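You operate a simulated robot arm through the tools that you are given. There is no shell and no other tool.

You run a simulated two-armed robot. Do the job below in one go: nothing can be reset, and whatever is moved stays where it is left.

Task
Press the green blower button three times. Take the felt pad with white grip and leave it on the green board. Put the blue-topped block on the grey board. Take the white-gripped link and leave it in the cream tray. Close the dark blue drawer. Fetch the felt pad with black grip and set it on top of the white tin. Open the blue trolley drawer, fetch the orange cube and set it in the inside of the blue trolley drawer, then shut the drawer. Put the yellow lug on the black bench top. Open the wide teal drawer, take the blue pad from the teal bench top and leave it in the inside of the wide teal drawer, then shut the drawer. Pick up the wooden block with one hand, pass it to the other hand and put it in the co scrap. Take the grey chock and put it on the orange bench top. Do these in any order. Set down upright: felt pad with white grip, blue-topped block, felt pad with black grip, orange cube.

Only the result counts: the job must be done as asked and must still hold three seconds after the hand-in. Knocking over, shifting, dropping, spilling or breaking anything else fails it.

Robot
Two 7-joint arms with two-finger parallel grippers on one trunk, on a base that drives. Base frame: it is fixed to the floor where the robot stands at the start and does not move with it; the origin is under the middle of the robot, x ahead of it, y to its left, z up; the surface under the hand at the start is at about z = 86. Readings come in cm, degrees, newtons and seconds.
The left shoulder is at the start at [5, 18.7, 108.5], the right one opposite. With the tool pointing down near the work surface each hand reaches from about 10 to 66 cm from the robot's upright axis, wherever it stands, measured 20 degrees to its own side. Places, roughly: black bench top [150, 1080, 90]; blue pad (5x6x4 cm) [50, 1100, 90]; blue trolley drawer [550, 1140, 70]; blue-topped block (5x8x6 cm) [40, 0, 90]; cream tray (30x20x5 cm) [150, 10, 90]; dark blue drawer [30, 400, 90]; felt pad with black grip (7x5x7 cm) [530, 1140, 90]; felt pad with white grip (7x5x7 cm) [50, -30, 90]; green blower button [60, -20, 90]; green board (13x10x1 cm) [40, 20, 90]; grey board (13x10x1 cm) [150, -50, 90]; grey chock (6x20x15 cm) [130, 750, 90]; inside of the blue trolley drawer [550, 1150, 70]; inside of the wide teal drawer [-200, 940, 70]; orange bench top [330, 470, 90]; orange cube (5x5x5 cm) [520, 1140, 90]; scrap (13x27 cm) [168, 980, 86]; white tin (8x8x8 cm) [560, 1160, 90]; white-gripped link (14x5x3 cm) [150, 170, 90]; wide teal drawer [-190, 940, 70]; wooden block (3x5x10 cm) [170, 880, 90]; yellow lug (10x3x3 cm) [60, 1070, 90]. Payload 3.43 kg a hand.
The TCP of each hand is the grasp point between the finger pads, 3 cm short of the fingertips. In the tool frame z runs along the fingers and y along their closing line. The gripper opens to 9.4 cm. The fingers are 2.8 cm wide and 1 cm thick; the gripper's body (5 by 9.6 cm) begins 5.5 cm behind the TCP.
Orientation is that of the tool frame in the base frame, as a unit quaternion [w, x, y, z]. With the fingers straight down and closing along the base's y, the tool's x points along the base's -x, its y along +y and its z along -z.

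Tools
- The arms move only by the tool nudge_tool. It takes "left_series", "right_series" or both (then of equal length, played together; a hand with none holds still); each is a list of rows, each a list of 7 numbers: the shift along the base's x, y, z in cm, then the turn, a rotation vector about the base's x, y, z in degrees, then the closure, from 0 (fully open) to 1 (shut). In form: [[x, y, z, ax, ay, az, claw], ...]. A call has 1 to 20 rows; each row is the pose to reach, as a shift and turn from the pose commanded when the call began. Each row takes 0.2 s and may step no farther than 5 cm and 8.6 degrees from the row before; otherwise, or with a gripper value out of range, the whole call is refused. A pose out of reach is approached as far as the arm can. The call stops where the force on the tool passes 40 N (or 10 N more than at its start, if that is more) or the arm is blocked; 0.2 s more then pass. The fingers move at their own pace (about 15.3 cm/s each) and stop on an object; they squeeze with about 39 N. The grip force told is the motor's: it shows also when the fingers shut on nothing. Time passes only in rows, and 0.2 s behind the last, so rows that repeat a pose let the fingers close. The reply holds the time, the measured pose of the TCP, the force on the tool along the base axes, the opening and the grip force, in the units named above and with some noise, with the torque about the TCP (base axes, N m) and any sound that the robot's microphone picked up.
- Cameras (640 x 400 px; columns grow to the right, rows downward): "scene" is now at [14.56, -1.88, 124.91]; the picture's right is [-0.23, -0.97, 0.00], its down [-0.54, 0.13, -0.83] and it looks along [0.81, -0.19, -0.56] (base axes); focal length 214 px, centre (320, 200). "left" rides on the left gripper at [7.6, -1.4, -10.2] in its tool frame; the picture's right is [0.18, 0.98, 0.00], its down [-0.75, 0.14, -0.64] and it looks along [-0.63, 0.12, 0.77] (tool axes); focal length 243 px, centre (320, 200). "right" rides on the right gripper at [7.6, 1.4, -10.2] in its tool frame; the picture's right is [-0.18, 0.98, 0.00], its down [-0.75, -0.14, -0.64] and it looks along [-0.63, -0.12, 0.77] (tool axes); focal length 243 px, centre (320, 200). There is no depth. A picture from a camera that has moved, and an enlarged one, comes with that camera's place and axes in the base frame and with its lens.
- snapshot(camera): a new picture of that camera. No time passes.
- raise_lower(by): slides the trunk up (or, below 0, down) by that many cm; the arms and the scene camera ride with it, the base frame stays. It gives what a move gives, with no picture.
- base_move(legs): drives the robot by 1 to 6 legs, each [ahead, left, turn to the left] in cm, cm and degrees, along the robot's own axes; the way and the turn of a leg run together, so that a leg with both is an arc; at most 150 cm and 180 degrees a leg. The arms and the cameras ride along, it lands a little off, and it stops where it bumps. It gives what a move gives.
- head_to(pan, tilt): turns the head with the scene camera to pan (to the left, within 80 degrees either way) and tilt (down, from -29 to 69), counted from straight ahead of the robot. It gives what a move gives.
- zoom(camera, box): a new picture of the part [left, top, right, bottom] of that camera's present view, enlarged. No time passes.
- finish_job(): hands the job in; it is judged then, once.

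Nothing tells you exact positions but the pictures and the camera data. Unless the task says otherwise, let go and move clear before handing in.

The tools are called after ">>>" by a JSON object that holds its "op" and its "data". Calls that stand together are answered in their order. nudge_tool: Moves the arms, as the interface text tells. Its arguments: {"type":"object","properties":{"left_series":{"type":"array","items":{"type":"array","items":{"type":"number"}}},"right_series":{"type":"array","items":{"type":"array","items":{"type":"number"}}}},"required":[]} The other tools are called the same way: raise_lower (by) slides the trunk up or down; base_move (legs) drives the base; head_to (pan, tilt) turns the head that bears the scene camera; snapshot (camera) takes a picture; zoom (camera, box) takes an enlarged picture of a part of a camera's view; finish_job () hands the job in.

At the start:

```text
clock: 0.0
left_ee_pos: [39.78, 7.19, 113.03]
left_tool_rot: [0.0, -0.001, 1.0, 0.001]
left_wrist_force: [0.0, 0.0, -0.8]
left_wrist_torque: [-0.03, -0.01, -0.04]
left_opening: 9.39
left_grip_force: 0.0
right_ee_pos: [35.07, -19.88, 111.99]
right_tool_rot: [0.001, 0.0, 1.0, 0.0]
right_wrist_force: [0.4, 0.5, -0.4]
right_wrist_torque: [0.05, 0.01, -0.01]
right_opening: 9.39
right_grip_force: 0.2
trunk travel left (down, up): [-30.0, 13.2]
robot x, y, heading: [0.15, -0.22, -0.1]
head pan, tilt: [-13.4, 34.0]
```

scene: 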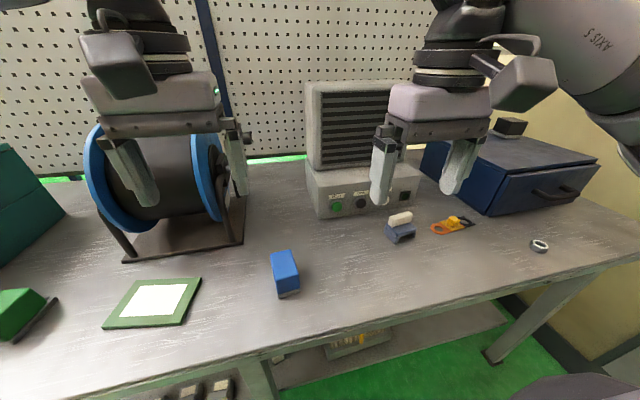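
right: 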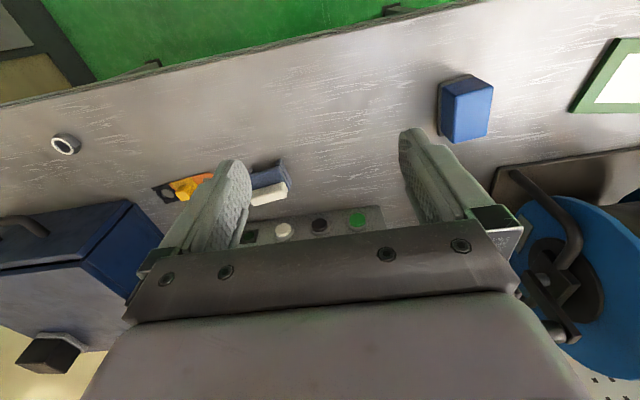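
left: 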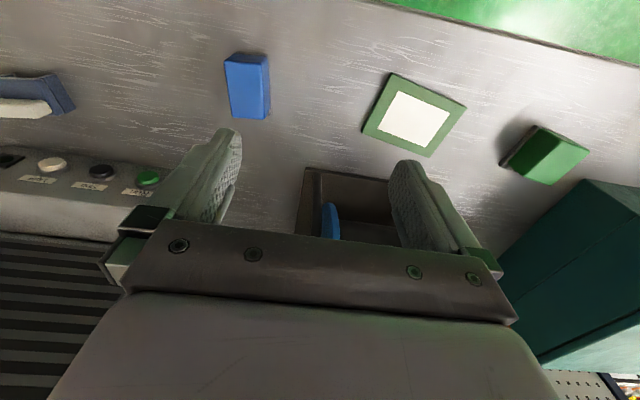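

I see the start bench with the blower, the blue block, the felt pad and the green board. I'll look closer at the button panel and the objects before moving.

>>> {"op": "zoom", "data": {"camera": "scene", "box": [260, 160, 480, 300]}}

>>> {"op": "zoom", "data": {"camera": "right", "box": [140, 60, 540, 300]}}

>>> {"op": "zoom", "data": {"camera": "scene", "box": [0, 240, 320, 400]}}

```text
2.86 times, centred on (370, 230) of scene
camera zoom: at [14.56, -1.88, 124.91], right [-0.23, -0.97, 0.0], down [-0.54, 0.13, -0.83], along [0.81, -0.19, -0.56], focal length 613 px, centre (177, 114)
```

zoom: 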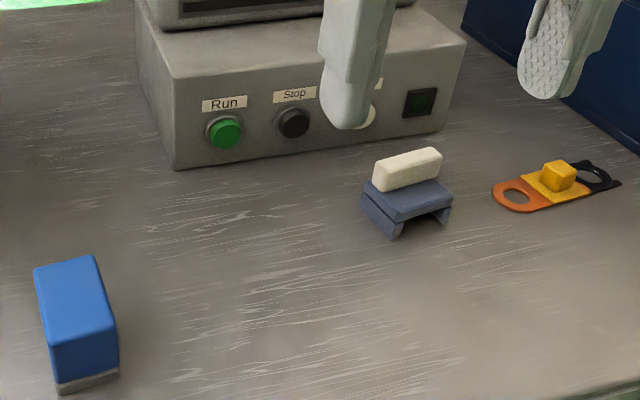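

```text
1.60 times, centred on (340, 180) of right
camera zoom: at [27.46, -18.47, 122.27], right [0.18, 0.98, 0.0], down [0.75, -0.14, 0.64], along [0.63, -0.12, -0.77], focal length 388 px, centre (288, 232)
```

zoom: 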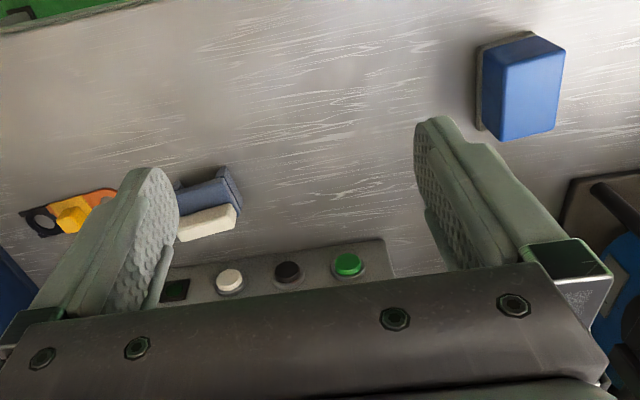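

```text
2.00 times, centred on (160, 320) of scene
camera zoom: at [14.56, -1.88, 124.91], right [-0.23, -0.97, 0.0], down [-0.54, 0.13, -0.83], along [0.81, -0.19, -0.56], focal length 429 px, centre (640, -40)
```

zoom: 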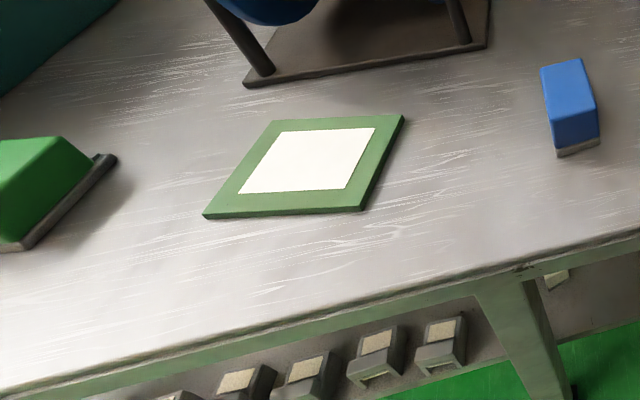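

Triangulating puts the green "Run" button at about [59.6, -17.4, 90.3], facing the robot. I'll bring the right hand in front of it, closed and tilted 30° forward.

>>> {"op": "nudge_tool", "data": {"right_series": [[3, 0.4, -3, 0, -7, 0, 1], [6, 0.8, -6, 0, -14, 0, 1], [9, 1.2, -9, 0, -21, 0, 1], [12, 1.6, -12.5, 0, -28, 0, 1], [15, 2.0, -16, 0, -30, 0, 1], [17, 2.3, -18, 0, -30, 0, 1], [18, 2.5, -19.8, 0, -30, 0, 1], [18, 2.5, -19.8, 0, -30, 0, 1]]}}

>>> {"op": "snapshot", "data": {"camera": "right"}}

>>> {"op": "snapshot", "data": {"camera": "scene"}}

```text
clock: 1.8
left_ee_pos: [39.88, 7.16, 112.94]
left_tool_rot: [-0.001, 0.0, 1.0, 0.0]
left_wrist_force: [-0.3, -0.2, -0.9]
left_wrist_torque: [0.0, 0.02, -0.01]
left_opening: 9.4
left_grip_force: 0.0
right_ee_pos: [53.24, -17.33, 92.11]
right_tool_rot: [0.259, -0.001, 0.966, 0.001]
right_wrist_force: [0.3, -0.1, 0.1]
right_wrist_torque: [0.02, 0.0, -0.02]
right_opening: 0.0
right_grip_force: 32.9
trunk travel left (down, up): [-30.0, 13.2]
robot x, y, heading: [0.21, -0.14, -0.2]
head pan, tilt: [-13.4, 34.0]
```

```text
taken
camera right: at [41.42, -16.0, 97.21], right [0.16, 0.98, 0.09], down [0.33, -0.14, 0.93], along [0.93, -0.12, -0.35], focal length 243 px, centre (320, 200)
```

right: 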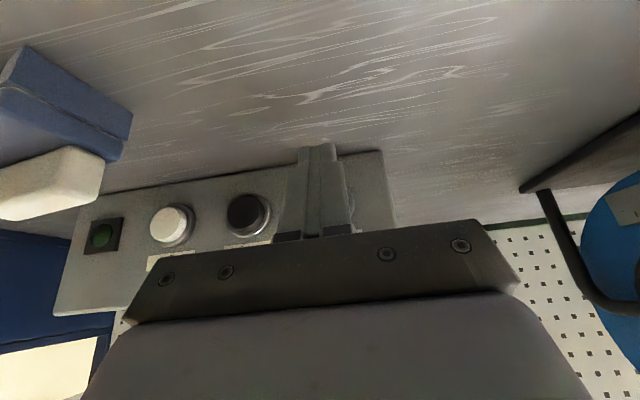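

```text
taken
camera scene: at [14.56, -1.88, 124.91], right [-0.23, -0.97, 0.0], down [-0.54, 0.13, -0.83], along [0.81, -0.19, -0.56], focal length 214 px, centre (320, 200)
```

scene: 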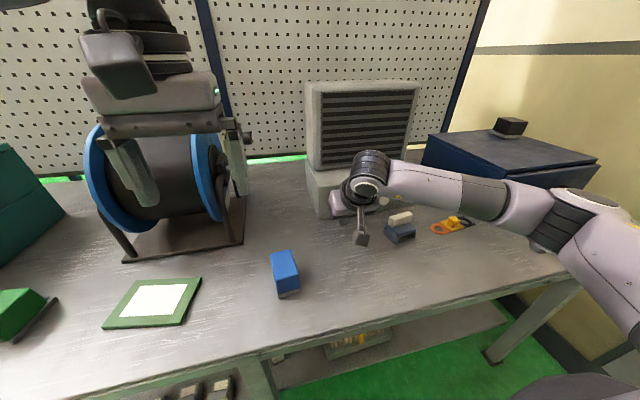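

The closed fingers line up with the green button. I'll push forward in small steps, then back off.

>>> {"op": "nudge_tool", "data": {"right_series": [[1, -0.3, 0, 0, 0, 0, 1], [2, -0.3, 0, 0, 0, 0, 1], [2.5, -0.3, 0, 0, 0, 0, 1], [3, -0.3, 0, 0, 0, 0, 1], [3.4, -0.3, 0, 0, 0, 0, 1], [3.8, -0.3, 0, 0, 0, 0, 1], [4.1, -0.3, 0, 0, 0, 0, 1]]}}

```text
clock: 3.4
left_ee_pos: [39.61, 7.43, 113.09]
left_tool_rot: [0.002, 0.001, 1.0, 0.0]
left_wrist_force: [-0.4, -0.3, 0.6]
left_wrist_torque: [0.04, -0.02, 0.01]
left_opening: 9.41
left_grip_force: 0.0
right_ee_pos: [56.92, -17.68, 92.05]
right_tool_rot: [0.256, 0.0, 0.967, -0.001]
right_wrist_force: [-19.9, -1.1, 1.1]
right_wrist_torque: [0.02, 0.36, -0.04]
right_opening: 0.0
right_grip_force: 33.4
trunk travel left (down, up): [-30.0, 13.2]
robot x, y, heading: [-0.27, -0.09, -0.0]
head pan, tilt: [-13.4, 34.0]
heard: click
```

A click came with about 20 N, so that is one press. I'll back off and press twice more, waiting for a click each time.

>>> {"op": "nudge_tool", "data": {"right_series": [[-1, 0, 0, 0, 0, 0, 1], [-2, 0, 0, 0, 0, 0, 1], [-2.5, 0, 0, 0, 0, 0, 1], [-2.5, 0, 0, 0, 0, 0, 1], [-2.5, 0, 0, 0, 0, 0, 1]]}}

>>> {"op": "nudge_tool", "data": {"right_series": [[0.7, 0, 0, 0, 0, 0, 1], [1.2, 0, 0, 0, 0, 0, 1], [1.6, 0, 0, 0, 0, 0, 1], [2, 0, 0, 0, 0, 0, 1], [2.3, 0, 0, 0, 0, 0, 1], [2.5, 0, 0, 0, 0, 0, 1]]}}

>>> {"op": "nudge_tool", "data": {"right_series": [[-1, 0, 0, 0, 0, 0, 1], [-2, 0, 0, 0, 0, 0, 1], [-2.5, 0, 0, 0, 0, 0, 1], [-2.5, 0, 0, 0, 0, 0, 1], [-2.5, 0, 0, 0, 0, 0, 1]]}}

>>> {"op": "nudge_tool", "data": {"right_series": [[0.7, 0, 0, 0, 0, 0, 1], [1.2, 0, 0, 0, 0, 0, 1], [1.6, 0, 0, 0, 0, 0, 1], [2, 0, 0, 0, 0, 0, 1], [2.3, 0, 0, 0, 0, 0, 1], [2.5, 0, 0, 0, 0, 0, 1]]}}

>>> {"op": "snapshot", "data": {"camera": "right"}}

```text
clock: 4.6
left_ee_pos: [39.65, 7.27, 112.94]
left_tool_rot: [0.0, 0.0, 1.0, 0.001]
left_wrist_force: [0.2, -0.4, -0.5]
left_wrist_torque: [-0.01, 0.01, 0.03]
left_opening: 9.41
left_grip_force: 0.0
right_ee_pos: [54.85, -17.68, 92.09]
right_tool_rot: [0.259, -0.001, 0.966, 0.0]
right_wrist_force: [-0.1, -0.1, -0.1]
right_wrist_torque: [0.01, 0.02, 0.0]
right_opening: 0.01
right_grip_force: 32.9
trunk travel left (down, up): [-30.0, 13.2]
robot x, y, heading: [-0.15, 0.17, 0.0]
head pan, tilt: [-13.4, 34.0]
```

```text
clock: 6.0
left_ee_pos: [39.44, 7.24, 113.15]
left_tool_rot: [0.001, 0.0, 1.0, 0.0]
left_wrist_force: [-0.3, -0.9, -0.5]
left_wrist_torque: [-0.01, 0.0, -0.01]
left_opening: 9.4
left_grip_force: 0.1
right_ee_pos: [56.95, -17.67, 92.11]
right_tool_rot: [0.258, 0.0, 0.966, -0.001]
right_wrist_force: [-21.2, -3.8, 3.3]
right_wrist_torque: [-0.09, 0.32, -0.09]
right_opening: 0.01
right_grip_force: 33.0
trunk travel left (down, up): [-30.0, 13.2]
robot x, y, heading: [0.32, -0.23, 0.3]
head pan, tilt: [-13.4, 34.0]
heard: click
```

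```text
clock: 7.2
left_ee_pos: [39.71, 7.34, 113.04]
left_tool_rot: [0.0, 0.0, 1.0, 0.0]
left_wrist_force: [0.4, 0.0, -0.1]
left_wrist_torque: [0.0, -0.04, 0.0]
left_opening: 9.42
left_grip_force: 0.0
right_ee_pos: [54.72, -17.66, 92.23]
right_tool_rot: [0.259, 0.0, 0.966, 0.0]
right_wrist_force: [-0.2, 0.6, -0.8]
right_wrist_torque: [-0.02, -0.03, 0.02]
right_opening: 0.0
right_grip_force: 33.4
trunk travel left (down, up): [-30.0, 13.2]
robot x, y, heading: [-0.41, 0.14, -0.0]
head pan, tilt: [-13.4, 34.0]
```

```text
clock: 8.6
left_ee_pos: [39.41, 7.22, 113.09]
left_tool_rot: [0.001, 0.0, 1.0, 0.0]
left_wrist_force: [-0.6, 0.1, -0.5]
left_wrist_torque: [0.04, -0.03, 0.01]
left_opening: 9.39
left_grip_force: 0.0
right_ee_pos: [56.94, -17.64, 92.0]
right_tool_rot: [0.257, 0.0, 0.966, -0.001]
right_wrist_force: [-19.4, -3.7, 1.6]
right_wrist_torque: [-0.08, 0.34, -0.1]
right_opening: 0.0
right_grip_force: 32.8
trunk travel left (down, up): [-30.0, 13.2]
robot x, y, heading: [-0.18, -0.26, 0.0]
head pan, tilt: [-13.4, 34.0]
heard: click
```

```text
taken
camera right: at [45.19, -16.31, 97.28], right [0.16, 0.98, 0.09], down [0.33, -0.14, 0.93], along [0.93, -0.12, -0.35], focal length 243 px, centre (320, 200)
```

right: 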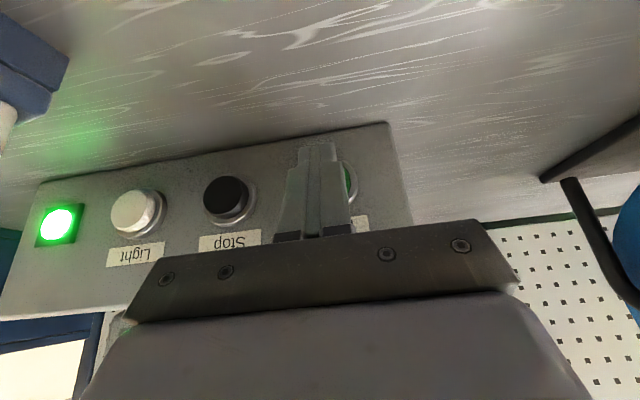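

Three clicks heard and the run lamp is lit, so the button is done. Now I'll back the right hand off, untilt it, and view the felt pad from above.

>>> {"op": "nudge_tool", "data": {"right_series": [[-2.5, 0, 0, 0, 0, 0, 0.5], [-5, -0.5, 3, 0, 5, 0, 0], [-8, -1.5, 6, 0, 12, 0, 0], [-11, -3, 9, 0, 19, 0, 0], [-14, -4.5, 12, 0, 26, 0, 0], [-17, -6, 15, 0, 30, 0, 0], [-20, -7.5, 18, 0, 30, 0, 0], [-23, -9, 18, 0, 30, 0, 0], [-23, -9, 18, 0, 30, 0, 0]]}}

>>> {"op": "snapshot", "data": {"camera": "right"}}

>>> {"op": "zoom", "data": {"camera": "scene", "box": [340, 180, 480, 270]}}

```text
clock: 10.6
left_ee_pos: [39.55, 7.36, 113.03]
left_tool_rot: [-0.001, 0.0, 1.0, -0.001]
left_wrist_force: [0.0, -0.2, 0.5]
left_wrist_torque: [0.01, 0.01, 0.01]
left_opening: 9.39
left_grip_force: 0.0
right_ee_pos: [34.22, -26.69, 110.08]
right_tool_rot: [0.0, 0.0, 1.0, 0.0]
right_wrist_force: [0.1, -1.1, -0.1]
right_wrist_torque: [0.0, 0.0, -0.02]
right_opening: 9.4
right_grip_force: 0.1
trunk travel left (down, up): [-30.0, 13.2]
robot x, y, heading: [-0.35, 0.16, 0.3]
head pan, tilt: [-13.4, 34.0]
```

```text
taken
camera right: at [26.49, -25.31, 120.43], right [0.18, 0.98, 0.0], down [0.75, -0.14, 0.64], along [0.63, -0.12, -0.77], focal length 243 px, centre (320, 200)
```

right: 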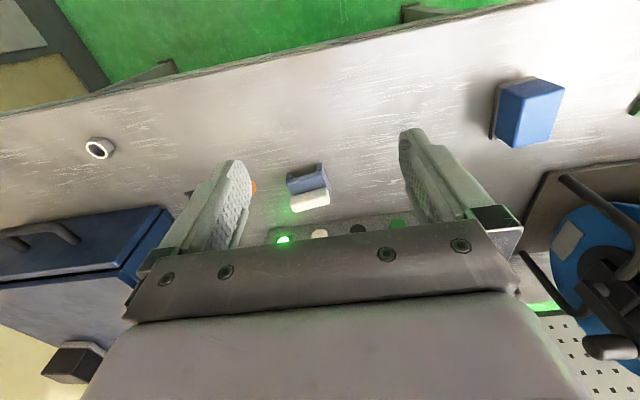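

```text
4.44 times, centred on (410, 225) of scene
camera zoom: at [14.57, -1.87, 124.91], right [-0.23, -0.97, 0.0], down [-0.54, 0.13, -0.83], along [0.81, -0.19, -0.56], focal length 953 px, centre (-80, 89)
```

zoom: 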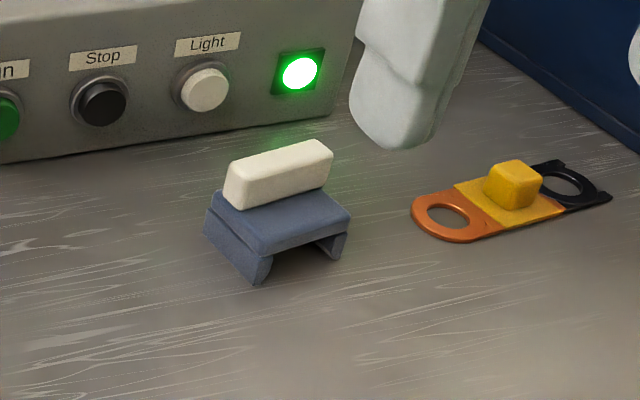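

>>> {"op": "zoom", "data": {"camera": "right", "box": [250, 140, 410, 240]}}

>>> {"op": "zoom", "data": {"camera": "left", "box": [0, 30, 240, 180]}}

```text
4.00 times, centred on (330, 190) of right
camera zoom: at [26.49, -25.31, 120.43], right [0.18, 0.98, 0.0], down [0.75, -0.14, 0.64], along [0.63, -0.12, -0.77], focal length 970 px, centre (280, 240)
```

zoom: 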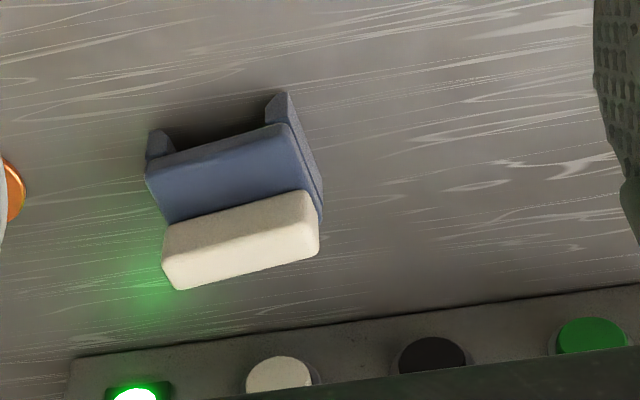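

```text
2.67 times, centred on (120, 105) of left
camera zoom: at [32.2, 5.86, 123.2], right [-0.18, 0.98, 0.0], down [0.75, 0.14, 0.64], along [0.63, 0.12, -0.77], focal length 647 px, centre (853, 453)
```

zoom: 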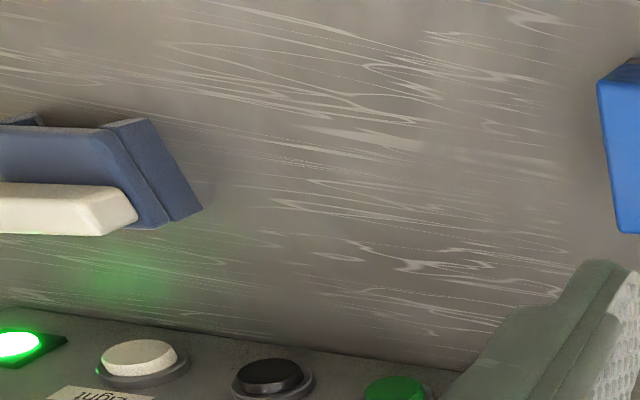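

The pad's white grip runs roughly along y at around [51, -31]. I'll move the right hand above it, higher than its top, for a closer look.

>>> {"op": "nudge_tool", "data": {"right_series": [[3, -1, -1, 0, 0, 0, 0], [6, -2, -2, 0, 0, 0, 0], [9, -3, -4, 0, 0, 0, 0], [12, -4, -6, 0, 0, 0, 0], [14, -5, -8, 0, 0, 0, 0], [14, -5, -8, 0, 0, 0, 0]]}}

>>> {"op": "snapshot", "data": {"camera": "right"}}

```text
clock: 12.0
left_ee_pos: [39.79, 7.29, 113.04]
left_tool_rot: [0.0, 0.0, 1.0, 0.0]
left_wrist_force: [-1.2, -0.7, 0.1]
left_wrist_torque: [-0.03, 0.01, -0.02]
left_opening: 9.4
left_grip_force: 0.1
right_ee_pos: [48.2, -31.58, 101.97]
right_tool_rot: [0.0, 0.0, 1.0, 0.0]
right_wrist_force: [-0.3, 0.8, -0.8]
right_wrist_torque: [0.0, 0.03, 0.02]
right_opening: 9.41
right_grip_force: 0.0
trunk travel left (down, up): [-30.0, 13.2]
robot x, y, heading: [0.38, -0.34, -0.0]
head pan, tilt: [-13.4, 34.0]
```

```text
taken
camera right: at [40.56, -30.23, 112.42], right [0.18, 0.98, 0.0], down [0.75, -0.14, 0.64], along [0.63, -0.12, -0.77], focal length 243 px, centre (320, 200)
```

right: 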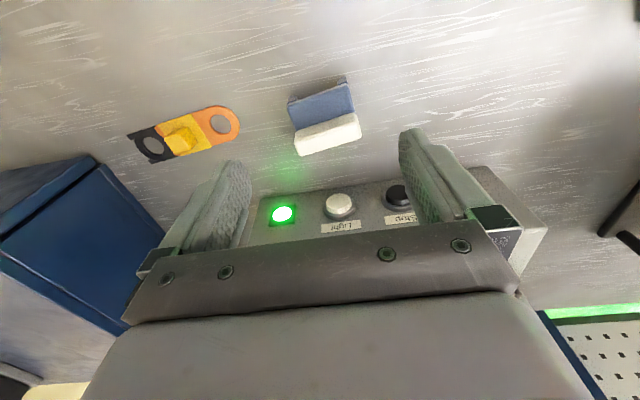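

>>> {"op": "zoom", "data": {"camera": "right", "box": [270, 60, 390, 180]}}

>>> {"op": "zoom", "data": {"camera": "scene", "box": [360, 190, 460, 260]}}

```text
3.33 times, centred on (330, 120) of right
camera zoom: at [40.56, -30.23, 112.42], right [0.18, 0.98, 0.0], down [0.75, -0.14, 0.64], along [0.63, -0.12, -0.77], focal length 809 px, centre (287, 467)
```

zoom: 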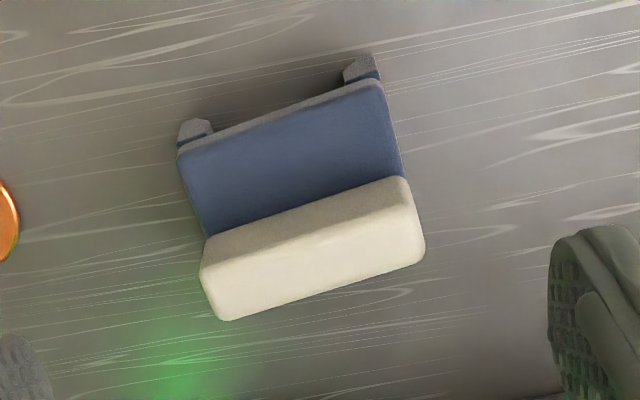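

```text
5.71 times, centred on (410, 225) of scene
camera zoom: at [14.55, -1.87, 124.91], right [-0.23, -0.97, 0.0], down [-0.54, 0.13, -0.83], along [0.81, -0.19, -0.56], focal length 1226 px, centre (-194, 57)
```

zoom: 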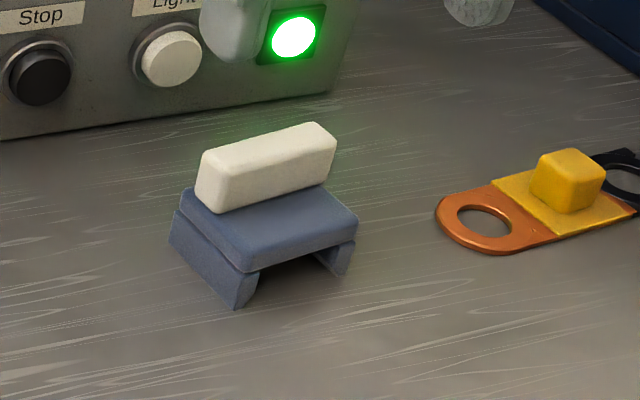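

The bar spans about y -28.6 to -34.7 near x 51.5, turned about +9°. I'll align over it and check again before descending.

>>> {"op": "nudge_tool", "data": {"right_series": [[2, 0, -2, 0, 0, 4.5, 0], [3.3, -0.1, -4, 0, 0, 9, 0], [3.3, -0.1, -5, 0, 0, 9, 0], [3.3, -0.1, -5, 0, 0, 9, 0]]}}

>>> {"op": "snapshot", "data": {"camera": "right"}}

>>> {"op": "zoom", "data": {"camera": "scene", "box": [340, 150, 480, 270]}}

```text
clock: 13.0
left_ee_pos: [39.62, 7.33, 113.08]
left_tool_rot: [0.0, 0.0, 1.0, 0.0]
left_wrist_force: [-0.3, 0.1, 0.1]
left_wrist_torque: [-0.02, -0.02, 0.01]
left_opening: 9.39
left_grip_force: 0.0
right_ee_pos: [51.48, -31.64, 97.07]
right_tool_rot: [0.001, -0.079, 0.997, 0.0]
right_wrist_force: [-0.3, 0.1, 0.7]
right_wrist_torque: [0.04, 0.01, 0.0]
right_opening: 9.4
right_grip_force: 0.1
trunk travel left (down, up): [-30.0, 13.2]
robot x, y, heading: [-0.27, -0.22, 0.0]
head pan, tilt: [-13.4, 34.0]
```

```text
taken
camera right: at [43.73, -31.56, 107.45], right [0.03, 1.0, 0.0], down [0.77, -0.02, 0.64], along [0.64, -0.02, -0.77], focal length 243 px, centre (320, 200)
```

right: 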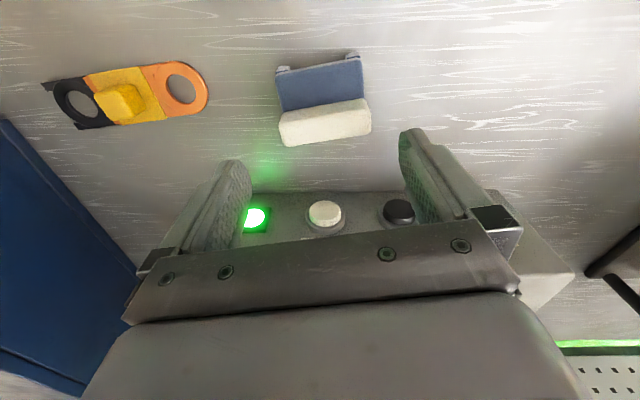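

```text
3.33 times, centred on (410, 210) of scene
camera zoom: at [14.56, -1.88, 124.91], right [-0.23, -0.97, 0.0], down [-0.54, 0.13, -0.83], along [0.81, -0.19, -0.56], focal length 715 px, centre (20, 167)
```

zoom: 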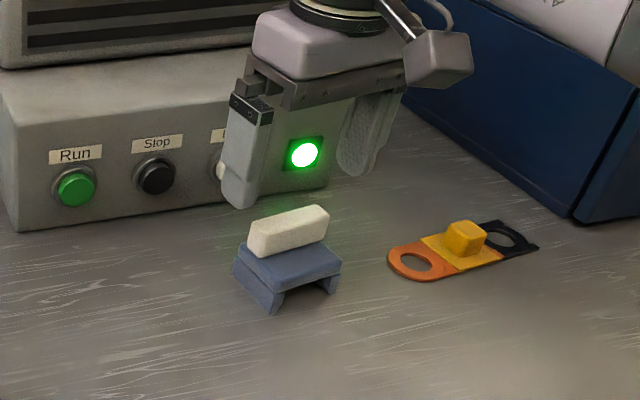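

>>> {"op": "nudge_tool", "data": {"right_series": [[-0.6, 0.3, -1, 0, 0, 0, 0], [-0.6, 0.3, -3, 0, 0, 0, 0], [-0.6, 0.3, -5, 0, 0, 0, 0], [-0.6, 0.3, -6, 0, 0, 0, 0], [-0.6, 0.3, -6.6, 0, 0, 0, 0], [-0.6, 0.3, -6.6, 0, 0, 0, 0]]}}

>>> {"op": "snapshot", "data": {"camera": "right"}}

>>> {"op": "zoom", "data": {"camera": "scene", "box": [340, 150, 480, 270]}}

```text
clock: 14.4
left_ee_pos: [39.65, 7.28, 112.95]
left_tool_rot: [-0.001, 0.0, 1.0, 0.0]
left_wrist_force: [-0.1, 0.0, -0.1]
left_wrist_torque: [0.0, 0.02, -0.01]
left_opening: 9.42
left_grip_force: 0.1
right_ee_pos: [50.87, -31.36, 90.33]
right_tool_rot: [0.0, -0.078, 0.997, 0.0]
right_wrist_force: [-0.4, 0.4, -0.1]
right_wrist_torque: [0.04, 0.01, -0.01]
right_opening: 9.41
right_grip_force: 0.0
trunk travel left (down, up): [-30.0, 13.2]
robot x, y, heading: [-0.21, -0.29, -0.0]
head pan, tilt: [-13.4, 34.0]
```

```text
taken
camera right: at [43.15, -31.27, 100.82], right [0.03, 1.0, 0.0], down [0.77, -0.02, 0.64], along [0.64, -0.02, -0.77], focal length 243 px, centre (320, 200)
```

right: 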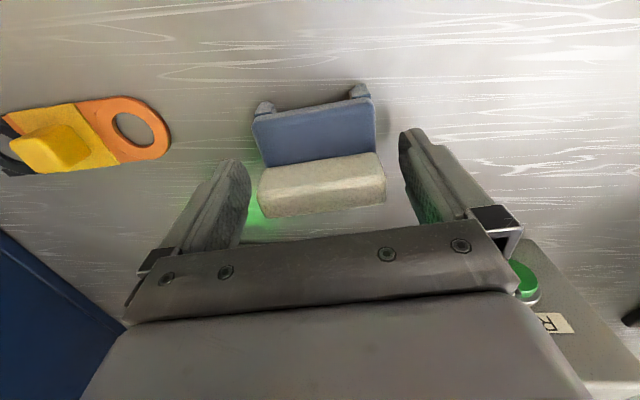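

```text
3.33 times, centred on (410, 210) of scene
camera zoom: at [14.56, -1.88, 124.91], right [-0.23, -0.97, 0.0], down [-0.54, 0.13, -0.83], along [0.81, -0.19, -0.56], focal length 715 px, centre (20, 167)
```

zoom: 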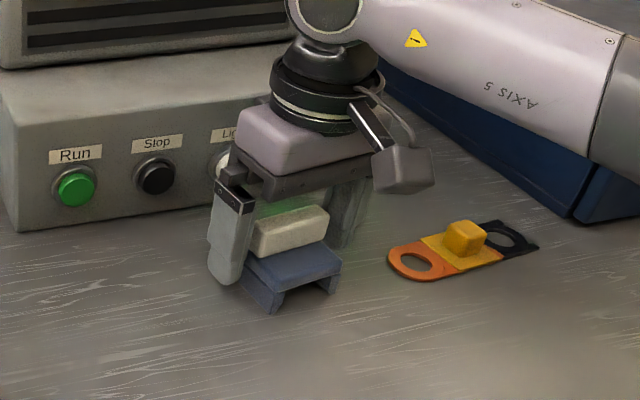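

The bar sits centred between the fingers. I'll close on it and lift a little.

>>> {"op": "nudge_tool", "data": {"right_series": [[0, 0, 0, 0, 0, 0, 0.5], [0, 0, 0, 0, 0, 0, 1], [0, 0, 0, 0, 0, 0, 1], [0, 0, 0, 0, 0, 0, 1], [0, 0, 1, 0, 0, 0, 1], [0, 0, 4, 0, 0, 0, 1], [0, 0, 8, 0, 0, 0, 1], [0, 0, 11, 0, 0, 0, 1]]}}

>>> {"op": "snapshot", "data": {"camera": "right"}}

>>> {"op": "snapshot", "data": {"camera": "scene"}}

```text
clock: 16.2
left_ee_pos: [39.69, 7.34, 112.96]
left_tool_rot: [0.0, 0.0, 1.0, 0.0]
left_wrist_force: [0.6, 0.1, -1.1]
left_wrist_torque: [0.06, -0.01, -0.01]
left_opening: 9.41
left_grip_force: 0.2
right_ee_pos: [51.05, -31.45, 101.56]
right_tool_rot: [0.0, -0.079, 0.997, 0.0]
right_wrist_force: [0.1, 0.0, -0.5]
right_wrist_torque: [-0.01, -0.02, -0.01]
right_opening: 6.54
right_grip_force: 39.6
trunk travel left (down, up): [-30.0, 13.2]
robot x, y, heading: [0.02, 0.17, -0.0]
head pan, tilt: [-13.4, 34.0]
```

```text
taken
camera right: at [43.17, -31.32, 112.01], right [0.03, 1.0, 0.0], down [0.77, -0.02, 0.64], along [0.64, -0.02, -0.77], focal length 243 px, centre (320, 200)
```

right: 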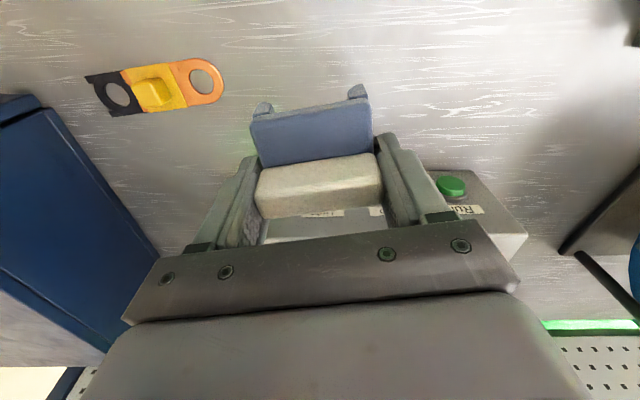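

```text
taken
camera scene: at [14.55, -1.86, 124.91], right [-0.23, -0.97, 0.0], down [-0.54, 0.13, -0.83], along [0.81, -0.19, -0.56], focal length 214 px, centre (320, 200)
```

scene: 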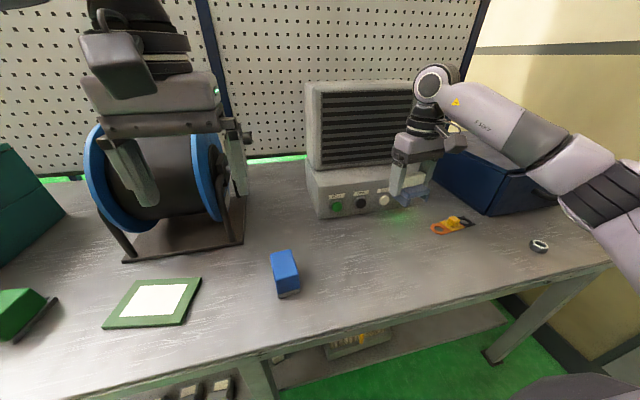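

The pad is held with an opening of 6.5 cm. The green board is around [43.8, 22.5], which suits the right arm if I drive left about 30 cm, so I'll do that with both hands high.

>>> {"op": "nudge_tool", "data": {"left_series": [[-2, 2, 0, 0, 0, 0, 0], [-4, 5, 0, 0, 0, 0, 0], [-4, 8, 0, 0, 0, 0, 0], [-4, 8, 0, 0, 0, 0, 0]], "right_series": [[-2, 0, 1, 0, 0, 0, 1], [-4, 0, 3, 0, 0, 0, 1], [-6, 0, 4, 0, 0, 0, 1], [-6, 0, 4, 0, 0, 0, 1]]}}

>>> {"op": "base_move", "data": {"legs": [[0, 30, 0]]}}

>>> {"op": "head_to", "data": {"pan": 0, "tilt": 45}}

>>> {"op": "snapshot", "data": {"camera": "scene"}}

>>> {"op": "snapshot", "data": {"camera": "right"}}

```text
clock: 17.2
left_ee_pos: [35.6, 15.36, 112.97]
left_tool_rot: [0.0, 0.0, 1.0, 0.0]
left_wrist_force: [-0.4, 0.2, 0.0]
left_wrist_torque: [0.0, 0.0, 0.0]
left_opening: 9.39
left_grip_force: 0.0
right_ee_pos: [44.94, -31.31, 105.51]
right_tool_rot: [0.0, -0.079, 0.997, 0.0]
right_wrist_force: [-0.2, 0.1, -0.9]
right_wrist_torque: [-0.03, 0.0, 0.02]
right_opening: 6.55
right_grip_force: 39.4
trunk travel left (down, up): [-30.0, 13.2]
robot x, y, heading: [-0.17, -0.06, -0.1]
head pan, tilt: [-13.4, 34.0]
```

```text
clock: 20.4
left_ee_pos: [35.71, 45.21, 113.01]
left_tool_rot: [0.001, 0.002, 1.0, 0.0]
left_wrist_force: [0.3, -0.2, 0.8]
left_wrist_torque: [-0.02, -0.01, -0.02]
left_opening: 9.42
left_grip_force: 0.1
right_ee_pos: [45.02, -1.58, 105.55]
right_tool_rot: [0.001, -0.078, 0.997, 0.0]
right_wrist_force: [-0.7, 0.9, -0.9]
right_wrist_torque: [0.02, 0.0, 0.02]
right_opening: 6.54
right_grip_force: 38.3
trunk travel left (down, up): [-30.0, 13.2]
robot x, y, heading: [-0.04, 29.76, -0.0]
head pan, tilt: [-13.4, 34.0]
```

```text
clock: 21.2
left_ee_pos: [35.68, 45.14, 112.95]
left_tool_rot: [0.0, 0.0, 1.0, -0.001]
left_wrist_force: [0.6, 0.3, 0.2]
left_wrist_torque: [0.01, 0.03, -0.02]
left_opening: 9.39
left_grip_force: 0.0
right_ee_pos: [44.96, -1.54, 105.56]
right_tool_rot: [0.0, -0.078, 0.997, 0.0]
right_wrist_force: [-0.6, -0.3, -1.3]
right_wrist_torque: [-0.01, -0.02, -0.02]
right_opening: 6.53
right_grip_force: 38.7
trunk travel left (down, up): [-30.0, 13.2]
robot x, y, heading: [0.09, 29.71, 0.1]
head pan, tilt: [0.0, 45.0]
```

```text
taken
camera scene: at [14.09, 30.03, 123.27], right [0.0, -1.0, 0.0], down [-0.71, 0.0, -0.71], along [0.71, 0.0, -0.71], focal length 214 px, centre (320, 200)
```

scene: 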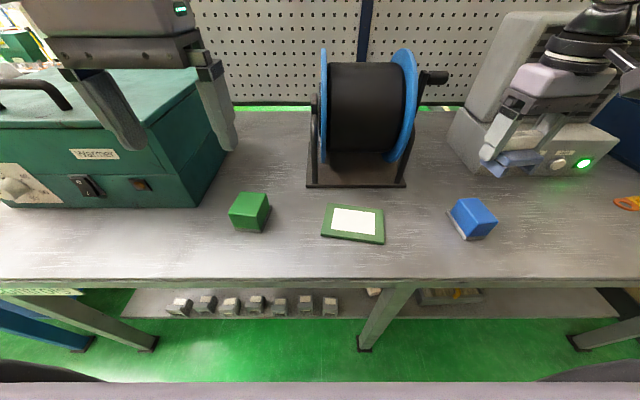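

```text
taken
camera right: at [37.16, -1.38, 115.89], right [0.03, 1.0, 0.0], down [0.77, -0.02, 0.64], along [0.64, -0.02, -0.77], focal length 243 px, centre (320, 200)
```

right: 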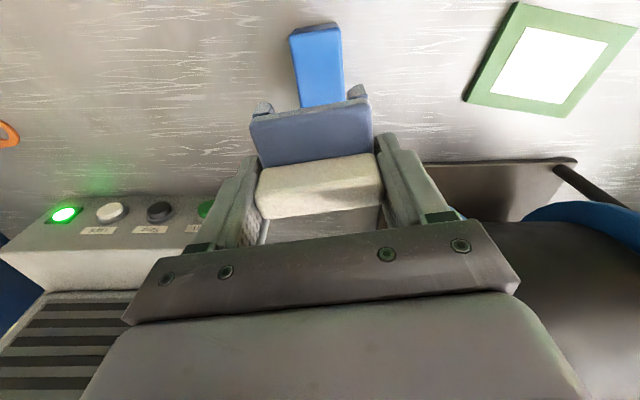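

The board centre is about [43.7, 22.6], turned about -10°. I'll carry the pad over it, turning it to match, and descend to just above.

>>> {"op": "nudge_tool", "data": {"right_series": [[-0.2, 4, 0, 0, 0, -3, 1], [-0.4, 8, 0, 0, 0, -7, 1], [-0.6, 12, 0, 0, 0, -11, 1], [-0.8, 16, 0, 0, 0, -15, 1], [-1, 20, 0, 0, 0, -19, 1], [-1.2, 24.1, 0, 0, 0, -19, 1], [-1.2, 24.1, -4, 0, 0, -19, 1], [-1.2, 24.1, -8, 0, 0, -19, 1], [-1.2, 24.1, -11, 0, 0, -19, 1], [-1.2, 24.1, -12.5, 0, 0, -19, 1], [-1.2, 24.1, -12.5, 0, 0, -19, 1]]}}

>>> {"op": "snapshot", "data": {"camera": "right"}}

>>> {"op": "zoom", "data": {"camera": "scene", "box": [240, 120, 480, 270]}}

```text
clock: 23.6
left_ee_pos: [35.69, 45.17, 112.9]
left_tool_rot: [0.0, 0.0, 1.0, 0.001]
left_wrist_force: [0.3, -0.2, 0.2]
left_wrist_torque: [0.0, 0.01, -0.02]
left_opening: 9.42
left_grip_force: 0.1
right_ee_pos: [43.92, 22.62, 92.97]
right_tool_rot: [0.0, 0.087, 0.996, 0.0]
right_wrist_force: [1.0, -0.1, -1.3]
right_wrist_torque: [0.0, 0.02, -0.04]
right_opening: 6.52
right_grip_force: 39.1
trunk travel left (down, up): [-30.0, 13.2]
robot x, y, heading: [-0.06, 29.65, 0.1]
head pan, tilt: [0.0, 45.0]
```

```text
taken
camera right: at [36.49, 25.32, 103.38], right [0.35, 0.94, 0.0], down [0.72, -0.27, 0.64], along [0.6, -0.23, -0.77], focal length 243 px, centre (320, 200)
```

right: 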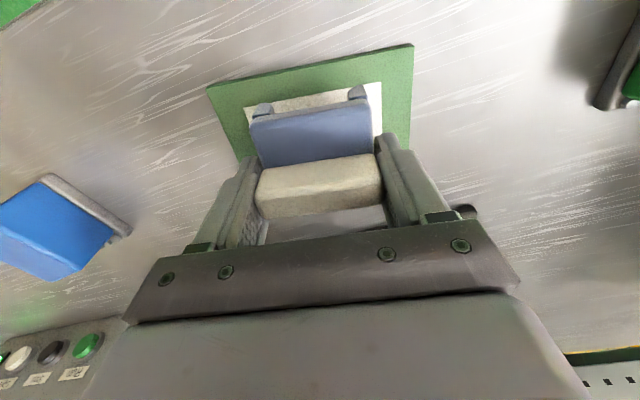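

```text
2.67 times, centred on (360, 195) of scene
camera zoom: at [14.09, 30.04, 123.27], right [0.0, -1.0, 0.0], down [-0.71, 0.0, -0.71], along [0.71, 0.0, -0.71], focal length 572 px, centre (213, 213)
```

zoom: 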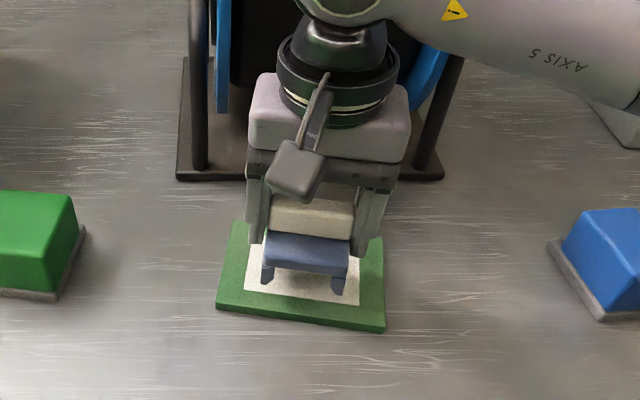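

The pad is well centred over the board. I'll lower it to contact, open, and rise clear.

>>> {"op": "nudge_tool", "data": {"right_series": [[0, 0, -0.6, 0, 0, 0, 1], [0, 0, -1.1, 0, 0, 0, 1], [0, 0, -1.4, 0, 0, 0, 1], [0, 0, -1.6, 0, 0, 0, 1], [0, 0, -1.6, 0, 0, 0, 1]]}}

>>> {"op": "zoom", "data": {"camera": "scene", "box": [280, 160, 440, 260]}}

```text
clock: 24.8
left_ee_pos: [35.66, 45.29, 112.94]
left_tool_rot: [0.0, 0.001, 1.0, 0.0]
left_wrist_force: [-0.2, -0.2, -0.5]
left_wrist_torque: [0.04, 0.02, 0.0]
left_opening: 9.39
left_grip_force: 0.0
right_ee_pos: [43.79, 22.52, 91.45]
right_tool_rot: [0.0, 0.088, 0.996, 0.001]
right_wrist_force: [1.1, 0.3, 3.1]
right_wrist_torque: [-0.1, 0.13, 0.0]
right_opening: 6.54
right_grip_force: 39.1
trunk travel left (down, up): [-30.0, 13.2]
robot x, y, heading: [-0.06, 30.01, -0.0]
head pan, tilt: [0.0, 45.0]
```

```text
4.00 times, centred on (360, 210) of scene
camera zoom: at [14.06, 30.05, 123.28], right [0.0, -1.0, 0.0], down [-0.71, 0.0, -0.71], along [0.71, 0.0, -0.71], focal length 858 px, centre (160, 160)
```

zoom: 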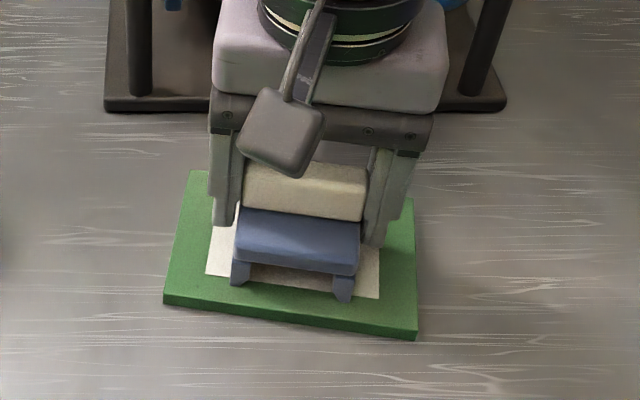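

Contact made at the expected height. Releasing and rising, then moving above the blue block.

>>> {"op": "nudge_tool", "data": {"right_series": [[0, 0, -1.6, 0, 0, 0, 0.6], [0, 0, -1.6, 0, 0, 0, 0], [0, 0, -1.6, 0, 0, 0, 0], [0, 0, 0.5, 0, 0, 0, 0], [0, 0, 4, 0, 0, 0, 0], [0, 0, 8, 0, 0, 0, 0], [0, 0, 12, 0, 0, 0, 0], [0, -4, 13, 0, 0, 3, 0], [0, -9, 13, 0, 0, 6, 0], [-2, -13, 13, 0, 0, 10, 0], [-4, -17, 13, 0, 0, 10, 0], [-4, -20, 13, 0, 0, 10, 0], [-4, -20, 13, 0, 0, 10, 0]]}}

>>> {"op": "snapshot", "data": {"camera": "right"}}

>>> {"op": "snapshot", "data": {"camera": "scene"}}

```text
clock: 27.6
left_ee_pos: [35.7, 45.1, 112.96]
left_tool_rot: [0.0, 0.001, 1.0, 0.001]
left_wrist_force: [-0.2, -0.8, 0.3]
left_wrist_torque: [0.06, 0.01, -0.03]
left_opening: 9.41
left_grip_force: 0.1
right_ee_pos: [39.84, 2.51, 104.37]
right_tool_rot: [-0.001, 0.0, 1.0, 0.0]
right_wrist_force: [0.0, 0.3, 0.0]
right_wrist_torque: [-0.01, 0.0, 0.03]
right_opening: 9.39
right_grip_force: 0.2
trunk travel left (down, up): [-30.0, 13.2]
robot x, y, heading: [-0.04, 29.69, -0.1]
head pan, tilt: [0.0, 45.0]
```

```text
taken
camera right: at [32.14, 3.86, 114.78], right [0.18, 0.98, 0.0], down [0.75, -0.14, 0.64], along [0.63, -0.12, -0.77], focal length 243 px, centre (320, 200)
```

right: 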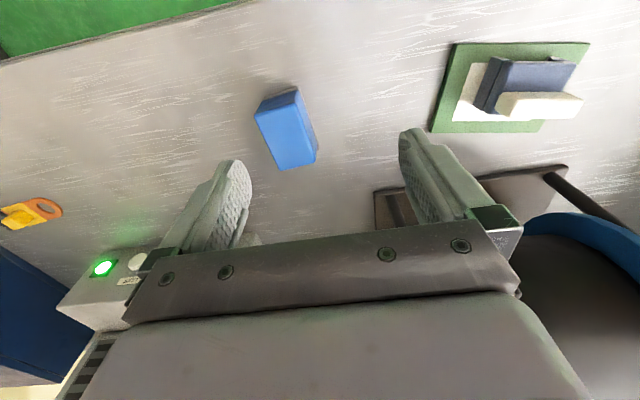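

```text
taken
camera scene: at [14.09, 30.05, 123.27], right [0.0, -1.0, 0.0], down [-0.71, 0.0, -0.71], along [0.71, 0.0, -0.71], focal length 214 px, centre (320, 200)
```

scene: 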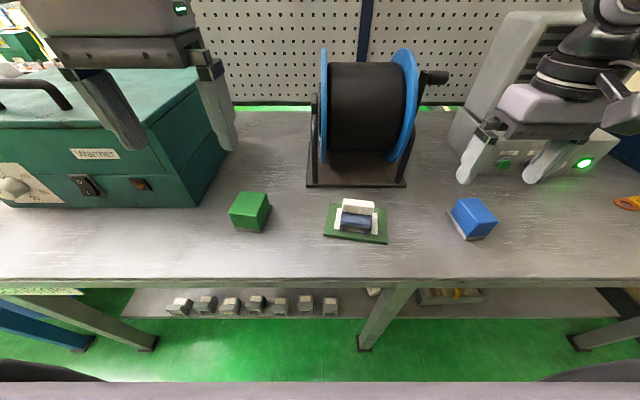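

>>> {"op": "zoom", "data": {"camera": "scene", "box": [280, 160, 440, 260]}}

>>> {"op": "zoom", "data": {"camera": "right", "box": [220, 30, 380, 190]}}

>>> {"op": "zoom", "data": {"camera": "scene", "box": [430, 180, 510, 260]}}

```text
4.00 times, centred on (360, 210) of scene
camera zoom: at [14.09, 30.05, 123.27], right [0.0, -1.0, 0.0], down [-0.71, 0.0, -0.71], along [0.71, 0.0, -0.71], focal length 858 px, centre (160, 160)
```

zoom: 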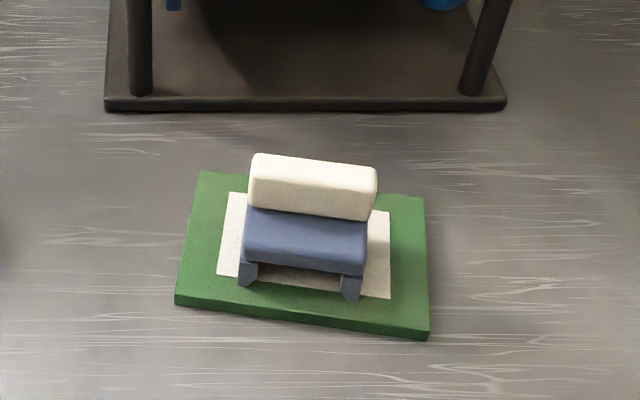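

```text
2.50 times, centred on (300, 110) of right
camera zoom: at [32.14, 3.86, 114.78], right [0.18, 0.98, 0.0], down [0.75, -0.14, 0.64], along [0.63, -0.12, -0.77], focal length 606 px, centre (370, 425)
```

zoom: 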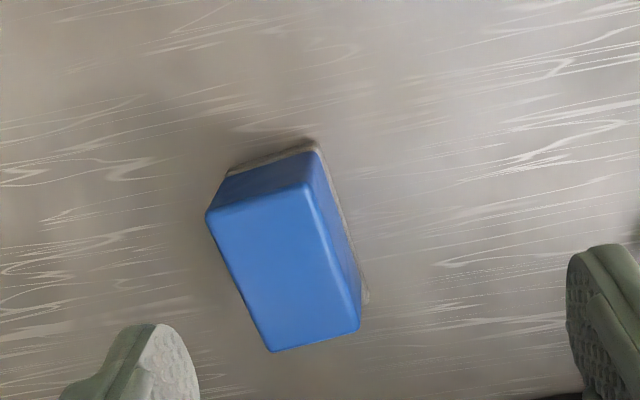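

```text
5.00 times, centred on (470, 220) of scene
camera zoom: at [14.09, 30.05, 123.27], right [0.0, -1.0, 0.0], down [-0.71, 0.0, -0.71], along [0.71, 0.0, -0.71], focal length 1072 px, centre (-430, 100)
```

zoom: 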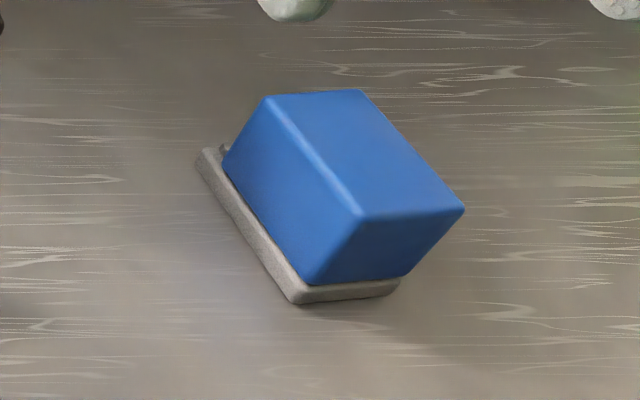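

The pad stands on the green board. The blue block's top is centred near [42.4, -1.3], turned about +6°; I'll lower the right hand over it.

>>> {"op": "nudge_tool", "data": {"right_series": [[1.3, -2, -3, 0, 0, 3, 0], [2.5, -3.8, -6, 0, 0, 5.7, 0], [2.5, -3.8, -8, 0, 0, 5.7, 0], [2.5, -3.8, -8, 0, 0, 5.7, 0]]}}

>>> {"op": "snapshot", "data": {"camera": "right"}}

```text
clock: 28.6
left_ee_pos: [35.72, 45.26, 112.94]
left_tool_rot: [-0.001, 0.001, 1.0, 0.0]
left_wrist_force: [0.2, -0.4, 0.4]
left_wrist_torque: [0.0, -0.01, 0.01]
left_opening: 9.39
left_grip_force: 0.1
right_ee_pos: [42.14, -1.37, 96.36]
right_tool_rot: [0.0, -0.05, 0.999, 0.001]
right_wrist_force: [0.3, 0.9, -0.6]
right_wrist_torque: [0.0, -0.01, 0.01]
right_opening: 9.41
right_grip_force: 0.1
trunk travel left (down, up): [-30.0, 13.2]
robot x, y, heading: [-0.07, 29.87, 0.0]
head pan, tilt: [0.0, 45.0]
```

```text
taken
camera right: at [34.49, -0.66, 106.82], right [0.09, 1.0, 0.0], down [0.76, -0.07, 0.64], along [0.64, -0.05, -0.77], focal length 243 px, centre (320, 200)
```

right: 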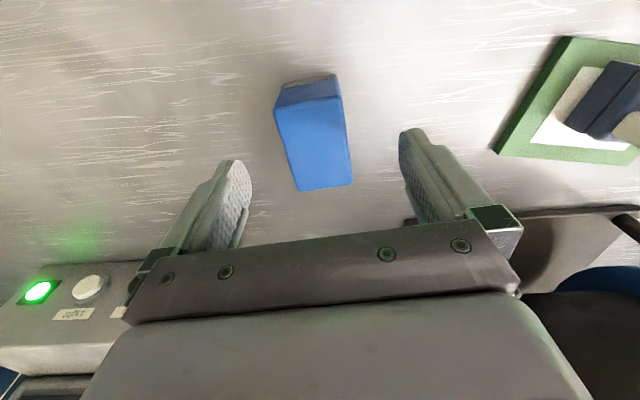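

>>> {"op": "nudge_tool", "data": {"right_series": [[0, -0.1, -2, 0, 0, 0, 0], [0, -0.1, -4, 0, 0, 0, 0], [0, -0.1, -5.9, 0, 0, 0, 0], [0, -0.1, -5.9, 0, 0, 0, 0.4], [0, -0.1, -5.9, 0, 0, 0, 0.7], [0, -0.1, -5.9, 0, 0, 0, 1], [0, -0.1, -5.9, 0, 0, 0, 1], [0, -0.1, -5.9, 0, 0, 0, 1]]}}

>>> {"op": "snapshot", "data": {"camera": "right"}}

>>> {"op": "zoom", "data": {"camera": "scene", "box": [410, 140, 530, 260]}}

```text
clock: 30.4
left_ee_pos: [35.61, 45.15, 113.02]
left_tool_rot: [0.0, 0.0, 1.0, 0.0]
left_wrist_force: [0.4, 0.3, 0.0]
left_wrist_torque: [-0.01, 0.01, -0.01]
left_opening: 9.4
left_grip_force: 0.0
right_ee_pos: [42.24, -1.33, 90.44]
right_tool_rot: [-0.001, -0.049, 0.999, 0.0]
right_wrist_force: [0.3, 0.8, -0.4]
right_wrist_torque: [0.08, -0.12, 0.0]
right_opening: 4.9
right_grip_force: 38.8
trunk travel left (down, up): [-30.0, 13.2]
robot x, y, heading: [0.18, 30.05, 0.2]
head pan, tilt: [0.0, 45.0]
```

```text
taken
camera right: at [34.51, -0.67, 100.87], right [0.09, 1.0, 0.0], down [0.76, -0.07, 0.64], along [0.64, -0.06, -0.77], focal length 243 px, centre (320, 200)
```

right: 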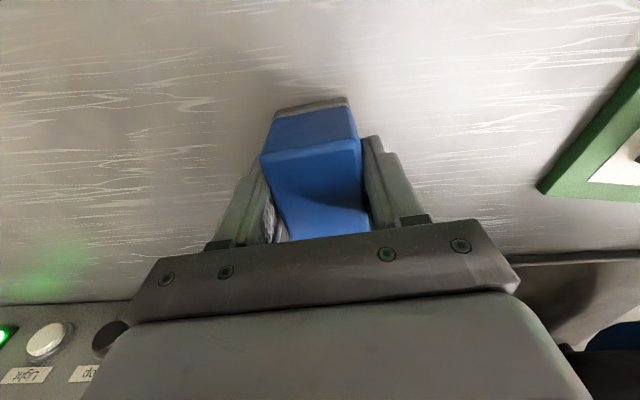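

```text
3.33 times, centred on (470, 200) of scene
camera zoom: at [14.08, 30.04, 123.27], right [0.0, -1.0, 0.0], down [-0.71, 0.0, -0.71], along [0.71, 0.0, -0.71], focal length 715 px, centre (-180, 200)
```

zoom: 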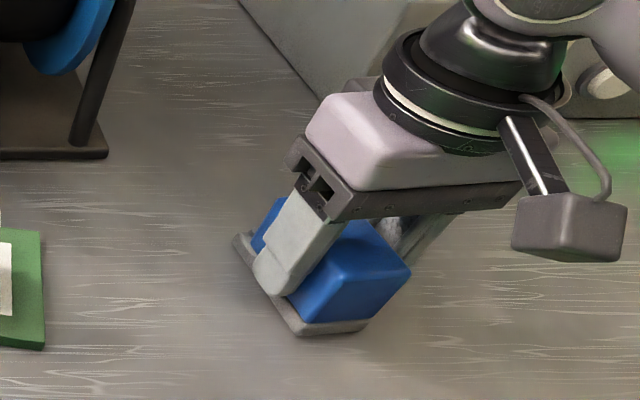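

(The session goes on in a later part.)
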